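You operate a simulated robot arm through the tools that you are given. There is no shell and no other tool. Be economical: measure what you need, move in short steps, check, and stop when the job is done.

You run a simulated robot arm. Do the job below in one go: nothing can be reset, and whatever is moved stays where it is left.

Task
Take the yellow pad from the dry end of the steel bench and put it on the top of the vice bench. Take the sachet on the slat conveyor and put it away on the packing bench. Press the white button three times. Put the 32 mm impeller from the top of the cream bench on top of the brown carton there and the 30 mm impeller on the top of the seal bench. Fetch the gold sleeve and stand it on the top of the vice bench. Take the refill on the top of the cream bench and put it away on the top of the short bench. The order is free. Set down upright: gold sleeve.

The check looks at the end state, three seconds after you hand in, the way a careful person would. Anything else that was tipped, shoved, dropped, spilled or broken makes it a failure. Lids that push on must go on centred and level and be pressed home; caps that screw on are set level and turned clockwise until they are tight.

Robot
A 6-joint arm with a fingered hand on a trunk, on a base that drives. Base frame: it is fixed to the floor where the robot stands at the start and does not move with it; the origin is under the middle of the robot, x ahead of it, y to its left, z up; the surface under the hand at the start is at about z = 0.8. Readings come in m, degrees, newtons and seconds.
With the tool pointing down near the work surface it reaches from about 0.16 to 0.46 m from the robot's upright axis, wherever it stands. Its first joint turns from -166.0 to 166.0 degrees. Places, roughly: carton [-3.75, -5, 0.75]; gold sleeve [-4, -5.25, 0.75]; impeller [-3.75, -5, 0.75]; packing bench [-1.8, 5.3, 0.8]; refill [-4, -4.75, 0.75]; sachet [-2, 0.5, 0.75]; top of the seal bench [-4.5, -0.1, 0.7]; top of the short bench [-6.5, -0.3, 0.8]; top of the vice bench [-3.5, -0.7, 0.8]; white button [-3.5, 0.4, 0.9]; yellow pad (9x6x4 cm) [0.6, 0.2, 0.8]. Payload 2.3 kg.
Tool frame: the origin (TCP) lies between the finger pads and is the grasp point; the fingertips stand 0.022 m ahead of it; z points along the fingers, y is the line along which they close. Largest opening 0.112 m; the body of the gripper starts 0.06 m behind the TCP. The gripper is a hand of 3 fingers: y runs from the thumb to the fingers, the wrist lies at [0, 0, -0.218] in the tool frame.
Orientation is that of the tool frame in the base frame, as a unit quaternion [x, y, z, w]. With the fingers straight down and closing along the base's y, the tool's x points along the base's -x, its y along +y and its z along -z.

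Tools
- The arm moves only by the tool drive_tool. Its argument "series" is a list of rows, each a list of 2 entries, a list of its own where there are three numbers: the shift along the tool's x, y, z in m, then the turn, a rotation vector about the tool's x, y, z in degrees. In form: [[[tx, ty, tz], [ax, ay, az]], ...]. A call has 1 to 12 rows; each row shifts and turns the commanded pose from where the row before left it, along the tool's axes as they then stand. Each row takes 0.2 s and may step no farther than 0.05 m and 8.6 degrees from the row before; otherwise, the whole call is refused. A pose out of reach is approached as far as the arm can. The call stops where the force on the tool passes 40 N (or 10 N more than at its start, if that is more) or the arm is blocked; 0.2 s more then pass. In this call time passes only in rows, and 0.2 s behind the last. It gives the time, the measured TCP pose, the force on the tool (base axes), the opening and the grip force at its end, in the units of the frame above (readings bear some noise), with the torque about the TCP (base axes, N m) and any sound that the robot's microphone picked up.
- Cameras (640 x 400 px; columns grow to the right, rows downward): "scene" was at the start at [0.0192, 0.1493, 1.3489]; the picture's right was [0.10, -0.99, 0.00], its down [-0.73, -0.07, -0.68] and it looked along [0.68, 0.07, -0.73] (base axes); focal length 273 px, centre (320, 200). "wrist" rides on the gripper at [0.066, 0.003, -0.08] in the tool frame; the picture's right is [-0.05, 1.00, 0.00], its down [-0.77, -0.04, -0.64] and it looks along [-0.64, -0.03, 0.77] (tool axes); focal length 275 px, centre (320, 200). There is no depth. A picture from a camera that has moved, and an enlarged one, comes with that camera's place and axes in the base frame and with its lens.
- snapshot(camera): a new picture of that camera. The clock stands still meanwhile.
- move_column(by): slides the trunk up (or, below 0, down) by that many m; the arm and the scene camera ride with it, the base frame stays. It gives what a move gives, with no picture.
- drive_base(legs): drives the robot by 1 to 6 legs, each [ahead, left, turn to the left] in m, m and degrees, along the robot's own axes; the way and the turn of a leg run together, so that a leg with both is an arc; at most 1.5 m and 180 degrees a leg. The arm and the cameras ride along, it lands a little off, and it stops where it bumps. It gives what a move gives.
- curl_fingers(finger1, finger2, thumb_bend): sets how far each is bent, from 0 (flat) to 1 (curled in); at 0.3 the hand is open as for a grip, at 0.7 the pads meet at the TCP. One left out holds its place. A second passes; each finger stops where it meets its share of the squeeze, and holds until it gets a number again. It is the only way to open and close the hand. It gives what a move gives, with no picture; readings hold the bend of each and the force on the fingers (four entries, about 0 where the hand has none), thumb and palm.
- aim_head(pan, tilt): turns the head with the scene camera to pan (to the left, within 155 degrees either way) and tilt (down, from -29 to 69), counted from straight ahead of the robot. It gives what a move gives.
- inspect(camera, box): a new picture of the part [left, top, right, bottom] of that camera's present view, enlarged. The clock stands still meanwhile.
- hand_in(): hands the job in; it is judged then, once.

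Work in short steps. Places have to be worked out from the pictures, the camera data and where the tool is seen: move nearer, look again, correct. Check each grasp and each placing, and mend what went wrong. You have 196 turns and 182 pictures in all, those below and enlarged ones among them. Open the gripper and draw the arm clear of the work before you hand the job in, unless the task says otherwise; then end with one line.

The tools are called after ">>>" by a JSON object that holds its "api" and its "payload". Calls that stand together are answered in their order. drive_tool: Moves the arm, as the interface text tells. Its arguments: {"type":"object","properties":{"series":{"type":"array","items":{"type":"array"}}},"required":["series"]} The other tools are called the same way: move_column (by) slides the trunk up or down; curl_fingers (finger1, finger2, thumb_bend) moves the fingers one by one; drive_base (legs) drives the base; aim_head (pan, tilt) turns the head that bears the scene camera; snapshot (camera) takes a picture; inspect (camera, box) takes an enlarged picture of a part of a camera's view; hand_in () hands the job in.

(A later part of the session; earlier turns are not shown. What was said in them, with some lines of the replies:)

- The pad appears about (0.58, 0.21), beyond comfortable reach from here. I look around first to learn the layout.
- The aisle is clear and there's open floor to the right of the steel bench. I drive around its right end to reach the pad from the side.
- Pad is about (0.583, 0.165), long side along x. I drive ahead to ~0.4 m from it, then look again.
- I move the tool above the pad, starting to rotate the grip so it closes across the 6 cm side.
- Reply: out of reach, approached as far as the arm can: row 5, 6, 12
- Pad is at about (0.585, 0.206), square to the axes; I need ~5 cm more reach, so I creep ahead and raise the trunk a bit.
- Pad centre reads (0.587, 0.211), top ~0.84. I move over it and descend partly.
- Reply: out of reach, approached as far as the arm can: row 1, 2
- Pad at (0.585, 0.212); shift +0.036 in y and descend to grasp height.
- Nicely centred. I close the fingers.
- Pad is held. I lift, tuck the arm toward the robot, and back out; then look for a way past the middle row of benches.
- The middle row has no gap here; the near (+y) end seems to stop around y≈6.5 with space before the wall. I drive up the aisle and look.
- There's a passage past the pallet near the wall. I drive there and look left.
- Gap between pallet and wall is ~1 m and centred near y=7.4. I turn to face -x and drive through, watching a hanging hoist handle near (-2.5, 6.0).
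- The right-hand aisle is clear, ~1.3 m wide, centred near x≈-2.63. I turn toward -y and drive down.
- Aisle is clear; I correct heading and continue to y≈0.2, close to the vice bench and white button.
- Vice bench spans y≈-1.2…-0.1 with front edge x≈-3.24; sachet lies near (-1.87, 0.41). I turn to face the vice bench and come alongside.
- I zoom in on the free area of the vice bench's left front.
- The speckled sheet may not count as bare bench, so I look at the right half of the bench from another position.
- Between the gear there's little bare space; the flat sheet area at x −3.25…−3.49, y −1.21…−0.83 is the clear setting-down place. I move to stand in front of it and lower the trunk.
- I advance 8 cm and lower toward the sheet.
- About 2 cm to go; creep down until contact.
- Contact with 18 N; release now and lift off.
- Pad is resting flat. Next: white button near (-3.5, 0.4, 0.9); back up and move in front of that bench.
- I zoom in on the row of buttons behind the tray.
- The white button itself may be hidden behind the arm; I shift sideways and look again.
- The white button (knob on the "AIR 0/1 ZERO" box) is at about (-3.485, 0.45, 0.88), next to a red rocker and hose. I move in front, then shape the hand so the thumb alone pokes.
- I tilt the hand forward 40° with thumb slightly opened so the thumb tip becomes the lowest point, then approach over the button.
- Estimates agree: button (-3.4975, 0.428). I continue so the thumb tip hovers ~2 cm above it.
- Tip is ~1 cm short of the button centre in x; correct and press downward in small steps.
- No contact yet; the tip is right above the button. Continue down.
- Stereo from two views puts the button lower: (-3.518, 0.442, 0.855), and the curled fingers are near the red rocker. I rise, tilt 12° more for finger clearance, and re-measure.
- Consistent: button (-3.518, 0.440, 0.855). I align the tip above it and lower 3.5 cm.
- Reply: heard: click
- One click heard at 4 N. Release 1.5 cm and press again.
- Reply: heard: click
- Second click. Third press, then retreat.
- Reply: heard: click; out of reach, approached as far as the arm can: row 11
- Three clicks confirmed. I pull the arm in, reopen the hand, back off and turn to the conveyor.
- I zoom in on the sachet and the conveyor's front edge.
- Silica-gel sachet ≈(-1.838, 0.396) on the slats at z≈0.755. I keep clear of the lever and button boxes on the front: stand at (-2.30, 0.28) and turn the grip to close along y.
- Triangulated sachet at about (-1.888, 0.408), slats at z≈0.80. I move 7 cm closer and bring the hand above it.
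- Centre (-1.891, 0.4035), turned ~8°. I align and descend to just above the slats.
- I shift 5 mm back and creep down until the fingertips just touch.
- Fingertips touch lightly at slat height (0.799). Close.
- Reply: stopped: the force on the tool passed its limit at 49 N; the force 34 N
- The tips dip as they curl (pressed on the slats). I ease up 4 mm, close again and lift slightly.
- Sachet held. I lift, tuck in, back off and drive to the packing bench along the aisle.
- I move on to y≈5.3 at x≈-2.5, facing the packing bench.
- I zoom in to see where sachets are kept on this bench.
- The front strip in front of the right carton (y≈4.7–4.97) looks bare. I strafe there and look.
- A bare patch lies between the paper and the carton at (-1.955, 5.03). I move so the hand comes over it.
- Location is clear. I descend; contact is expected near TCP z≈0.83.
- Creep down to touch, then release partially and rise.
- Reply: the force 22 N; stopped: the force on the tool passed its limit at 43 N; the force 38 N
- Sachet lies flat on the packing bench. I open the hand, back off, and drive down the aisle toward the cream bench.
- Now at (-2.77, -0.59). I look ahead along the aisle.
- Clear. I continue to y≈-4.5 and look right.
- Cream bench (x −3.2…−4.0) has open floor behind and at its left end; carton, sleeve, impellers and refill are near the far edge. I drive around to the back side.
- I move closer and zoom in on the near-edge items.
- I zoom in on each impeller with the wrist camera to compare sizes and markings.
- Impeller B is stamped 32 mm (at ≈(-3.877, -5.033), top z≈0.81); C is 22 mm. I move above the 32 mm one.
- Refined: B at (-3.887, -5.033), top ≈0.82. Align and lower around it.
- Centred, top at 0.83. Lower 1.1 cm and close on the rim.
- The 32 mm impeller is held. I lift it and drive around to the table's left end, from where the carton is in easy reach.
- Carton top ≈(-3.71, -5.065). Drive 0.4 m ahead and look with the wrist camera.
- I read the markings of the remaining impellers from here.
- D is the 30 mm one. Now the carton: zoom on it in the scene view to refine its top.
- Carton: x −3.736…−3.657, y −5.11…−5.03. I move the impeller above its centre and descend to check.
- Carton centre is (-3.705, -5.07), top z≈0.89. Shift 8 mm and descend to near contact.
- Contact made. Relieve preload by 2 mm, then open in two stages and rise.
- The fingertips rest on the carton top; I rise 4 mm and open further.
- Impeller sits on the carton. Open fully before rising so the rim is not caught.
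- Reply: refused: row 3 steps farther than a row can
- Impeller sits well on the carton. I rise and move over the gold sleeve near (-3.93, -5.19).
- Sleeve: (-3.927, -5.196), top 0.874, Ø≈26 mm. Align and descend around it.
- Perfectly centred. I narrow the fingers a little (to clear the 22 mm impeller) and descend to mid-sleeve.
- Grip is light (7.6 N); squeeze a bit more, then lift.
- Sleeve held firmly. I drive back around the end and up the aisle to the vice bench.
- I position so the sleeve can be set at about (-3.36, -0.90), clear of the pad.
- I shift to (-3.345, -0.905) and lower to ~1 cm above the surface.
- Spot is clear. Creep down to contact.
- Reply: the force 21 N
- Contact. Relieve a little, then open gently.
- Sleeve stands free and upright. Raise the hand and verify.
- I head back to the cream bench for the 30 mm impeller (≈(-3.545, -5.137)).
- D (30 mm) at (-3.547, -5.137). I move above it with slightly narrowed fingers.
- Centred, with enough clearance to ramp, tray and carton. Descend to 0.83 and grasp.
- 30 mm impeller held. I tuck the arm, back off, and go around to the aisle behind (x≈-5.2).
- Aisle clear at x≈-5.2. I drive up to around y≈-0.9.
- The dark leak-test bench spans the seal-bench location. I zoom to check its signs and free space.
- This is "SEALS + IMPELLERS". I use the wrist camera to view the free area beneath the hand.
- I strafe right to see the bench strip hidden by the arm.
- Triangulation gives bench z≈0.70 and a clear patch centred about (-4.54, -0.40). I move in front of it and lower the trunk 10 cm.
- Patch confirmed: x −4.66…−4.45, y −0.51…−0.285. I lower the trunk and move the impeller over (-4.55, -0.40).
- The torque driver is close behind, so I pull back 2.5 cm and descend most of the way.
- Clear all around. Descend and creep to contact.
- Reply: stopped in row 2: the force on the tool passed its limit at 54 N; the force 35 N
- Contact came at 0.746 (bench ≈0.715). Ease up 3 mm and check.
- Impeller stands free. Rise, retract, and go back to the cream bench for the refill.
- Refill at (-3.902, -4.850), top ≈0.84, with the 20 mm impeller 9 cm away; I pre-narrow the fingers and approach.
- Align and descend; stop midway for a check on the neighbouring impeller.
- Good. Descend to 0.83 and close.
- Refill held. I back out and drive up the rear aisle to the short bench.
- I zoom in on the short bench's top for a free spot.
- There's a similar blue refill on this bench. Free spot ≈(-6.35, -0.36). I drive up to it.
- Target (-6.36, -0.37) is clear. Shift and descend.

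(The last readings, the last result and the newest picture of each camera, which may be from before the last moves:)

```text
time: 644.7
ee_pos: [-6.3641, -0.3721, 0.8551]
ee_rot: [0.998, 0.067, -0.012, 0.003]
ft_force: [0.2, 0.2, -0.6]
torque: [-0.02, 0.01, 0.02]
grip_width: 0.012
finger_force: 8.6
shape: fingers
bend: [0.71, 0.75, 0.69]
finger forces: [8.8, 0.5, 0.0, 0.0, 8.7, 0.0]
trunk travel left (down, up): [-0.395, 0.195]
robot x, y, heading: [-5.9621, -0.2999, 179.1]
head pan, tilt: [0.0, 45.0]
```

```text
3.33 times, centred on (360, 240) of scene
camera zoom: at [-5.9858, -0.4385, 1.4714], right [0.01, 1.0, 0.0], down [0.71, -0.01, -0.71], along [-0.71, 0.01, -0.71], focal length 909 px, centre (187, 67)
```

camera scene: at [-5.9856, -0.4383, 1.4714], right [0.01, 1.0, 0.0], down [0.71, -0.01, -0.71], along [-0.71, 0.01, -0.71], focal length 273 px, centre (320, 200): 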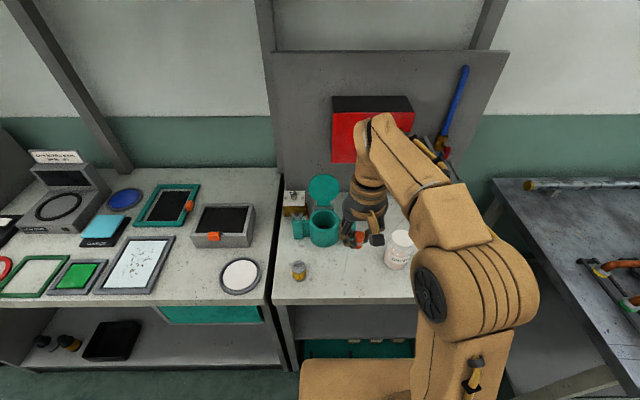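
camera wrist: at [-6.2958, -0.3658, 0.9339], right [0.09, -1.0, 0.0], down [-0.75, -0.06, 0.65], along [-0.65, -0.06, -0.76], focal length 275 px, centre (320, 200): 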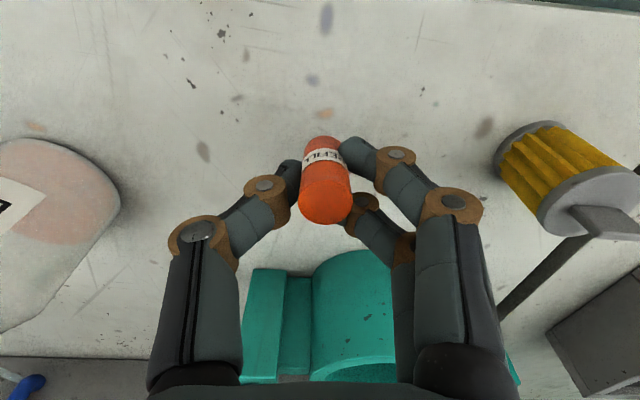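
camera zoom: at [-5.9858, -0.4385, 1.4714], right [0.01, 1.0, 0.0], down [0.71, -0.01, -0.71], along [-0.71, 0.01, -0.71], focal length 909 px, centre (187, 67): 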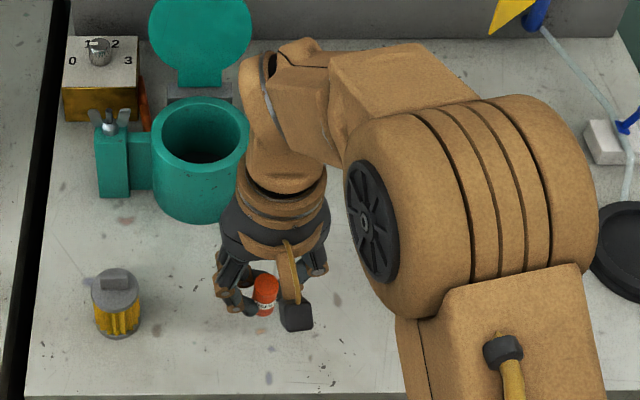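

Clear. Creep down to contact.

>>> {"api": "drive_tool", "payload": {"series": [[[0, 0, 0.012], [0, 0, 0]], [[0, 0, 0.005], [0, 0, 0]], [[0, 0, 0.003], [0, 0, 0]], [[0, 0, 0.002], [0, 0, 0]]]}}

```text
time: 645.7
ee_pos: [-6.3634, -0.3721, 0.8335]
ee_rot: [0.998, 0.067, -0.012, 0.003]
ft_force: [0.9, 0.7, -0.1]
torque: [-0.03, -0.03, 0.06]
grip_width: 0.0121
finger_force: 9.4
shape: fingers
bend: [0.71, 0.75, 0.69]
finger forces: [8.9, 0.6, 0.0, 0.1, 8.8, 0.1]
trunk travel left (down, up): [-0.395, 0.195]
robot x, y, heading: [-5.9652, -0.2992, 179.4]
head pan, tilt: [0.0, 45.0]
```

>>> {"api": "drive_tool", "payload": {"series": [[[0, 0, 0.002], [0, 0, 0]], [[0, 0, 0.0015], [0, 0, 0]]]}}

>>> {"api": "drive_tool", "payload": {"series": [[[0, 0, 0.0015], [0, 0, 0]]]}}

```text
time: 646.3
ee_pos: [-6.3654, -0.3724, 0.8315]
ee_rot: [0.998, 0.067, -0.012, 0.003]
ft_force: [-0.9, 0.0, 0.1]
torque: [0.03, 0.0, 0.04]
grip_width: 0.012
finger_force: 8.7
shape: fingers
bend: [0.71, 0.75, 0.69]
finger forces: [8.9, 0.5, 0.0, 0.1, 8.8, 0.0]
trunk travel left (down, up): [-0.395, 0.195]
robot x, y, heading: [-5.9617, -0.2959, 179.4]
head pan, tilt: [0.0, 45.0]
```

```text
time: 646.7
ee_pos: [-6.3638, -0.3716, 0.8294]
ee_rot: [0.998, 0.066, -0.012, 0.002]
ft_force: [0.0, 0.4, 0.0]
torque: [-0.02, 0.03, -0.01]
grip_width: 0.012
finger_force: 9.4
shape: fingers
bend: [0.71, 0.75, 0.69]
finger forces: [8.8, 0.5, 0.0, 0.0, 8.8, 0.0]
trunk travel left (down, up): [-0.395, 0.195]
robot x, y, heading: [-5.962, -0.2972, 179.5]
head pan, tilt: [0.0, 45.0]
```

No contact yet; continue in fine steps.

>>> {"api": "drive_tool", "payload": {"series": [[[0, 0, 0.0015], [0, 0, 0]], [[0, 0, 0.0015], [0, 0, 0]]]}}

>>> {"api": "snapshot", "payload": {"camera": "wrist"}}

```text
time: 647.3
ee_pos: [-6.3646, -0.3723, 0.8272]
ee_rot: [0.998, 0.067, -0.012, 0.003]
ft_force: [-3.0, 0.6, 7.1]
torque: [0.02, 0.0, -0.01]
grip_width: 0.0113
finger_force: 11.8
shape: fingers
bend: [0.71, 0.75, 0.69]
finger forces: [9.9, 1.8, 0.0, 0.0, 11.6, 0.0]
trunk travel left (down, up): [-0.395, 0.195]
robot x, y, heading: [-5.9661, -0.2958, 179.5]
head pan, tilt: [0.0, 45.0]
```

```text
36 pictures are left
camera wrist: at [-6.2959, -0.3653, 0.9061], right [0.09, -1.0, 0.0], down [-0.75, -0.06, 0.66], along [-0.65, -0.06, -0.76], focal length 275 px, centre (320, 200)
```

wrist: 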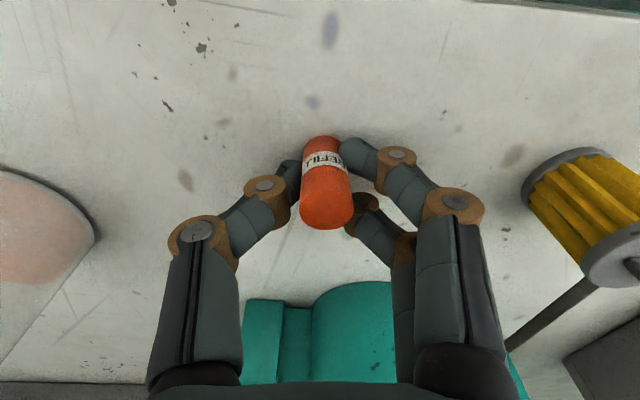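

Light contact. Open gently.

>>> {"api": "curl_fingers", "payload": {"finger1": 0.62, "finger2": 0.62, "thumb_bend": 0.62}}

>>> {"api": "curl_fingers", "payload": {"finger1": 0.4, "finger2": 0.4, "thumb_bend": 0.4}}

>>> {"api": "snapshot", "payload": {"camera": "wrist"}}

```text
time: 648.3
ee_pos: [-6.3644, -0.3723, 0.8278]
ee_rot: [0.998, 0.066, -0.012, 0.003]
ft_force: [-0.1, 0.0, -0.5]
torque: [-0.02, 0.0, -0.03]
grip_width: 0.0213
finger_force: 0.0
shape: fingers
bend: [0.62, 0.62, 0.62]
finger forces: [0.0, 0.0, 0.0, 0.0, 0.0, 0.0]
trunk travel left (down, up): [-0.395, 0.195]
robot x, y, heading: [-5.9633, -0.2994, 179.4]
head pan, tilt: [0.0, 45.0]
```

```text
time: 649.3
ee_pos: [-6.3631, -0.3719, 0.8277]
ee_rot: [0.998, 0.067, -0.012, 0.002]
ft_force: [0.0, 0.1, -0.7]
torque: [0.01, -0.01, -0.02]
grip_width: 0.0831
finger_force: 0.0
shape: fingers
bend: [0.4, 0.4, 0.4]
finger forces: [0.1, 0.0, 0.0, 0.1, 0.0, 0.1]
trunk travel left (down, up): [-0.395, 0.195]
robot x, y, heading: [-5.9616, -0.3009, 179.1]
head pan, tilt: [0.0, 45.0]
```

```text
35 pictures are left
camera wrist: at [-6.2958, -0.3655, 0.9057], right [0.09, -1.0, 0.0], down [-0.75, -0.06, 0.65], along [-0.65, -0.06, -0.76], focal length 275 px, centre (320, 200)
```

wrist: 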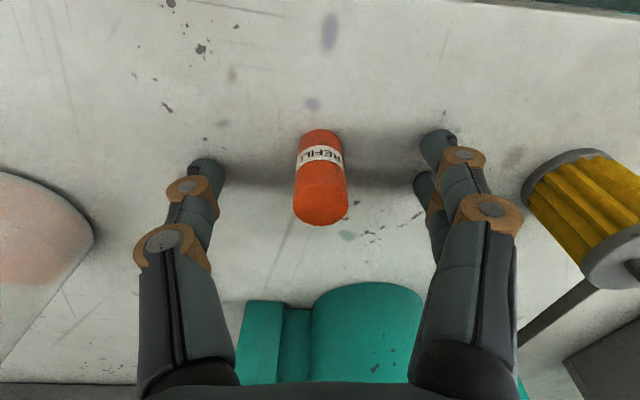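

Refill stands free. Rise and retract, then check.

>>> {"api": "drive_tool", "payload": {"series": [[[0, 0, -0.045], [0, 0, 0]], [[0, 0, -0.05], [0, 0, 0]], [[0, 0, -0.05], [0, 0, 0]], [[0, 0, -0.05], [0, 0, 0]], [[0.045, 0, 0], [0, 0, 0]], [[0.045, 0, 0], [0, 0, 0]]]}}

>>> {"api": "drive_base", "payload": {"legs": [[-0.4, 0, 0]]}}

>>> {"api": "snapshot", "payload": {"camera": "scene"}}

```text
time: 650.7
ee_pos: [-6.2696, -0.3586, 1.0196]
ee_rot: [0.998, 0.067, -0.012, 0.003]
ft_force: [-0.5, -0.4, 0.3]
torque: [0.01, 0.01, 0.0]
grip_width: 0.083
finger_force: 0.0
shape: fingers
bend: [0.4, 0.4, 0.4]
finger forces: [0.0, 0.0, 0.0, 0.1, 0.0, 0.0]
trunk travel left (down, up): [-0.395, 0.195]
robot x, y, heading: [-5.9629, -0.2982, 179.5]
head pan, tilt: [0.0, 45.0]
```

```text
time: 653.2
ee_pos: [-5.8687, -0.3625, 1.0194]
ee_rot: [0.998, 0.067, -0.012, 0.002]
ft_force: [-0.4, -0.2, -0.6]
torque: [0.0, 0.02, -0.02]
grip_width: 0.0831
finger_force: 0.1
shape: fingers
bend: [0.4, 0.4, 0.4]
finger forces: [0.1, 0.0, 0.0, 0.1, 0.0, 0.0]
trunk travel left (down, up): [-0.395, 0.195]
robot x, y, heading: [-5.5639, -0.3012, 179.6]
head pan, tilt: [0.0, 45.0]
```

```text
34 pictures are left
camera scene: at [-5.5838, -0.4425, 1.4714], right [0.01, 1.0, 0.0], down [0.71, -0.01, -0.71], along [-0.71, 0.01, -0.71], focal length 273 px, centre (320, 200)
```

scene: 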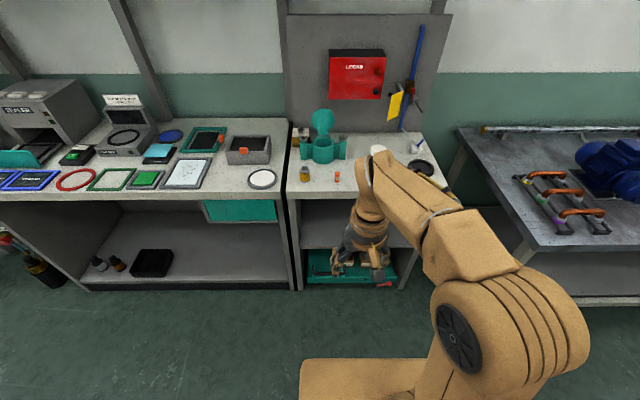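

Refill stands upright. I try a quick look over the divider to confirm the sleeve, and view the seal bench.

>>> {"api": "move_column", "payload": {"by": 0.19}}

>>> {"api": "drive_base", "payload": {"legs": [[-0.25, 0, 0], [0, 0.3, 0]]}}

>>> {"api": "aim_head", "payload": {"pan": 155, "tilt": 28}}

>>> {"api": "snapshot", "payload": {"camera": "scene"}}

```text
time: 655.2
ee_pos: [-5.8701, -0.3621, 1.2088]
ee_rot: [0.998, 0.067, -0.012, 0.002]
ft_force: [-0.2, 0.9, -0.1]
torque: [0.02, 0.02, 0.0]
grip_width: 0.0834
finger_force: 0.2
shape: fingers
bend: [0.4, 0.4, 0.4]
finger forces: [0.1, 0.0, 0.1, 0.0, 0.1, 0.1]
trunk travel left (down, up): [-0.585, 0.005]
robot x, y, heading: [-5.5651, -0.3039, 179.2]
head pan, tilt: [0.0, 45.0]
```

```text
time: 658.7
ee_pos: [-5.6299, -0.665, 1.2083]
ee_rot: [0.998, 0.069, -0.012, 0.002]
ft_force: [0.6, 0.5, 1.2]
torque: [0.03, 0.0, -0.03]
grip_width: 0.0833
finger_force: 0.1
shape: fingers
bend: [0.4, 0.4, 0.4]
finger forces: [0.0, 0.0, 0.1, 0.0, 0.0, 0.1]
trunk travel left (down, up): [-0.585, 0.005]
robot x, y, heading: [-5.3187, -0.6024, 179.9]
head pan, tilt: [0.0, 45.0]
```

```text
time: 661.1
ee_pos: [-5.63, -0.6646, 1.2084]
ee_rot: [0.998, 0.069, -0.012, 0.002]
ft_force: [-0.9, -0.1, -0.1]
torque: [-0.01, 0.06, 0.0]
grip_width: 0.0832
finger_force: 0.1
shape: fingers
bend: [0.4, 0.4, 0.4]
finger forces: [0.0, 0.0, 0.0, 0.0, 0.0, 0.0]
trunk travel left (down, up): [-0.585, 0.005]
robot x, y, heading: [-5.3223, -0.6021, 179.8]
head pan, tilt: [154.7, 28.0]
```

```text
33 pictures are left
camera scene: at [-5.1808, -0.7831, 1.6872], right [-0.43, -0.9, 0.0], down [-0.42, 0.2, -0.88], along [0.8, -0.38, -0.47], focal length 273 px, centre (320, 200)
```

scene: 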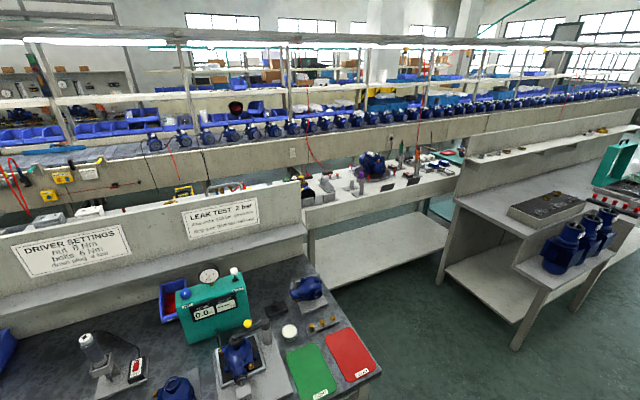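

Everything visible is in order. I open the hand fully and hand in.

>>> {"api": "curl_fingers", "payload": {"finger1": 0.3, "finger2": 0.3, "thumb_bend": 0.3}}

>>> {"api": "hand_in", "payload": {}}

```text
time: 662.1
ee_pos: [-5.6305, -0.6644, 1.2088]
ee_rot: [0.998, 0.069, -0.012, 0.002]
ft_force: [0.4, 0.0, 0.3]
torque: [0.01, 0.02, 0.01]
grip_width: 0.1113
finger_force: 0.1
shape: fingers
bend: [0.3, 0.3, 0.3]
finger forces: [0.1, 0.0, 0.0, 0.0, 0.0, 0.0]
trunk travel left (down, up): [-0.585, 0.005]
robot x, y, heading: [-5.3213, -0.6037, 179.4]
head pan, tilt: [154.7, 28.0]
```

```text
The job is handed in.
```

All the tasks were carried out and the job is handed in: pad and upright gold sleeve on the vice bench (both on the thin sheet lying on its top), sachet on the packing bench, white button pressed three times (three clicks heard), 32 mm impeller on the carton, 30 mm impeller on the seal bench and refill on the short bench; I saw the sleeve and 30 mm impeller upright at release but could not re-check them once I had moved away.
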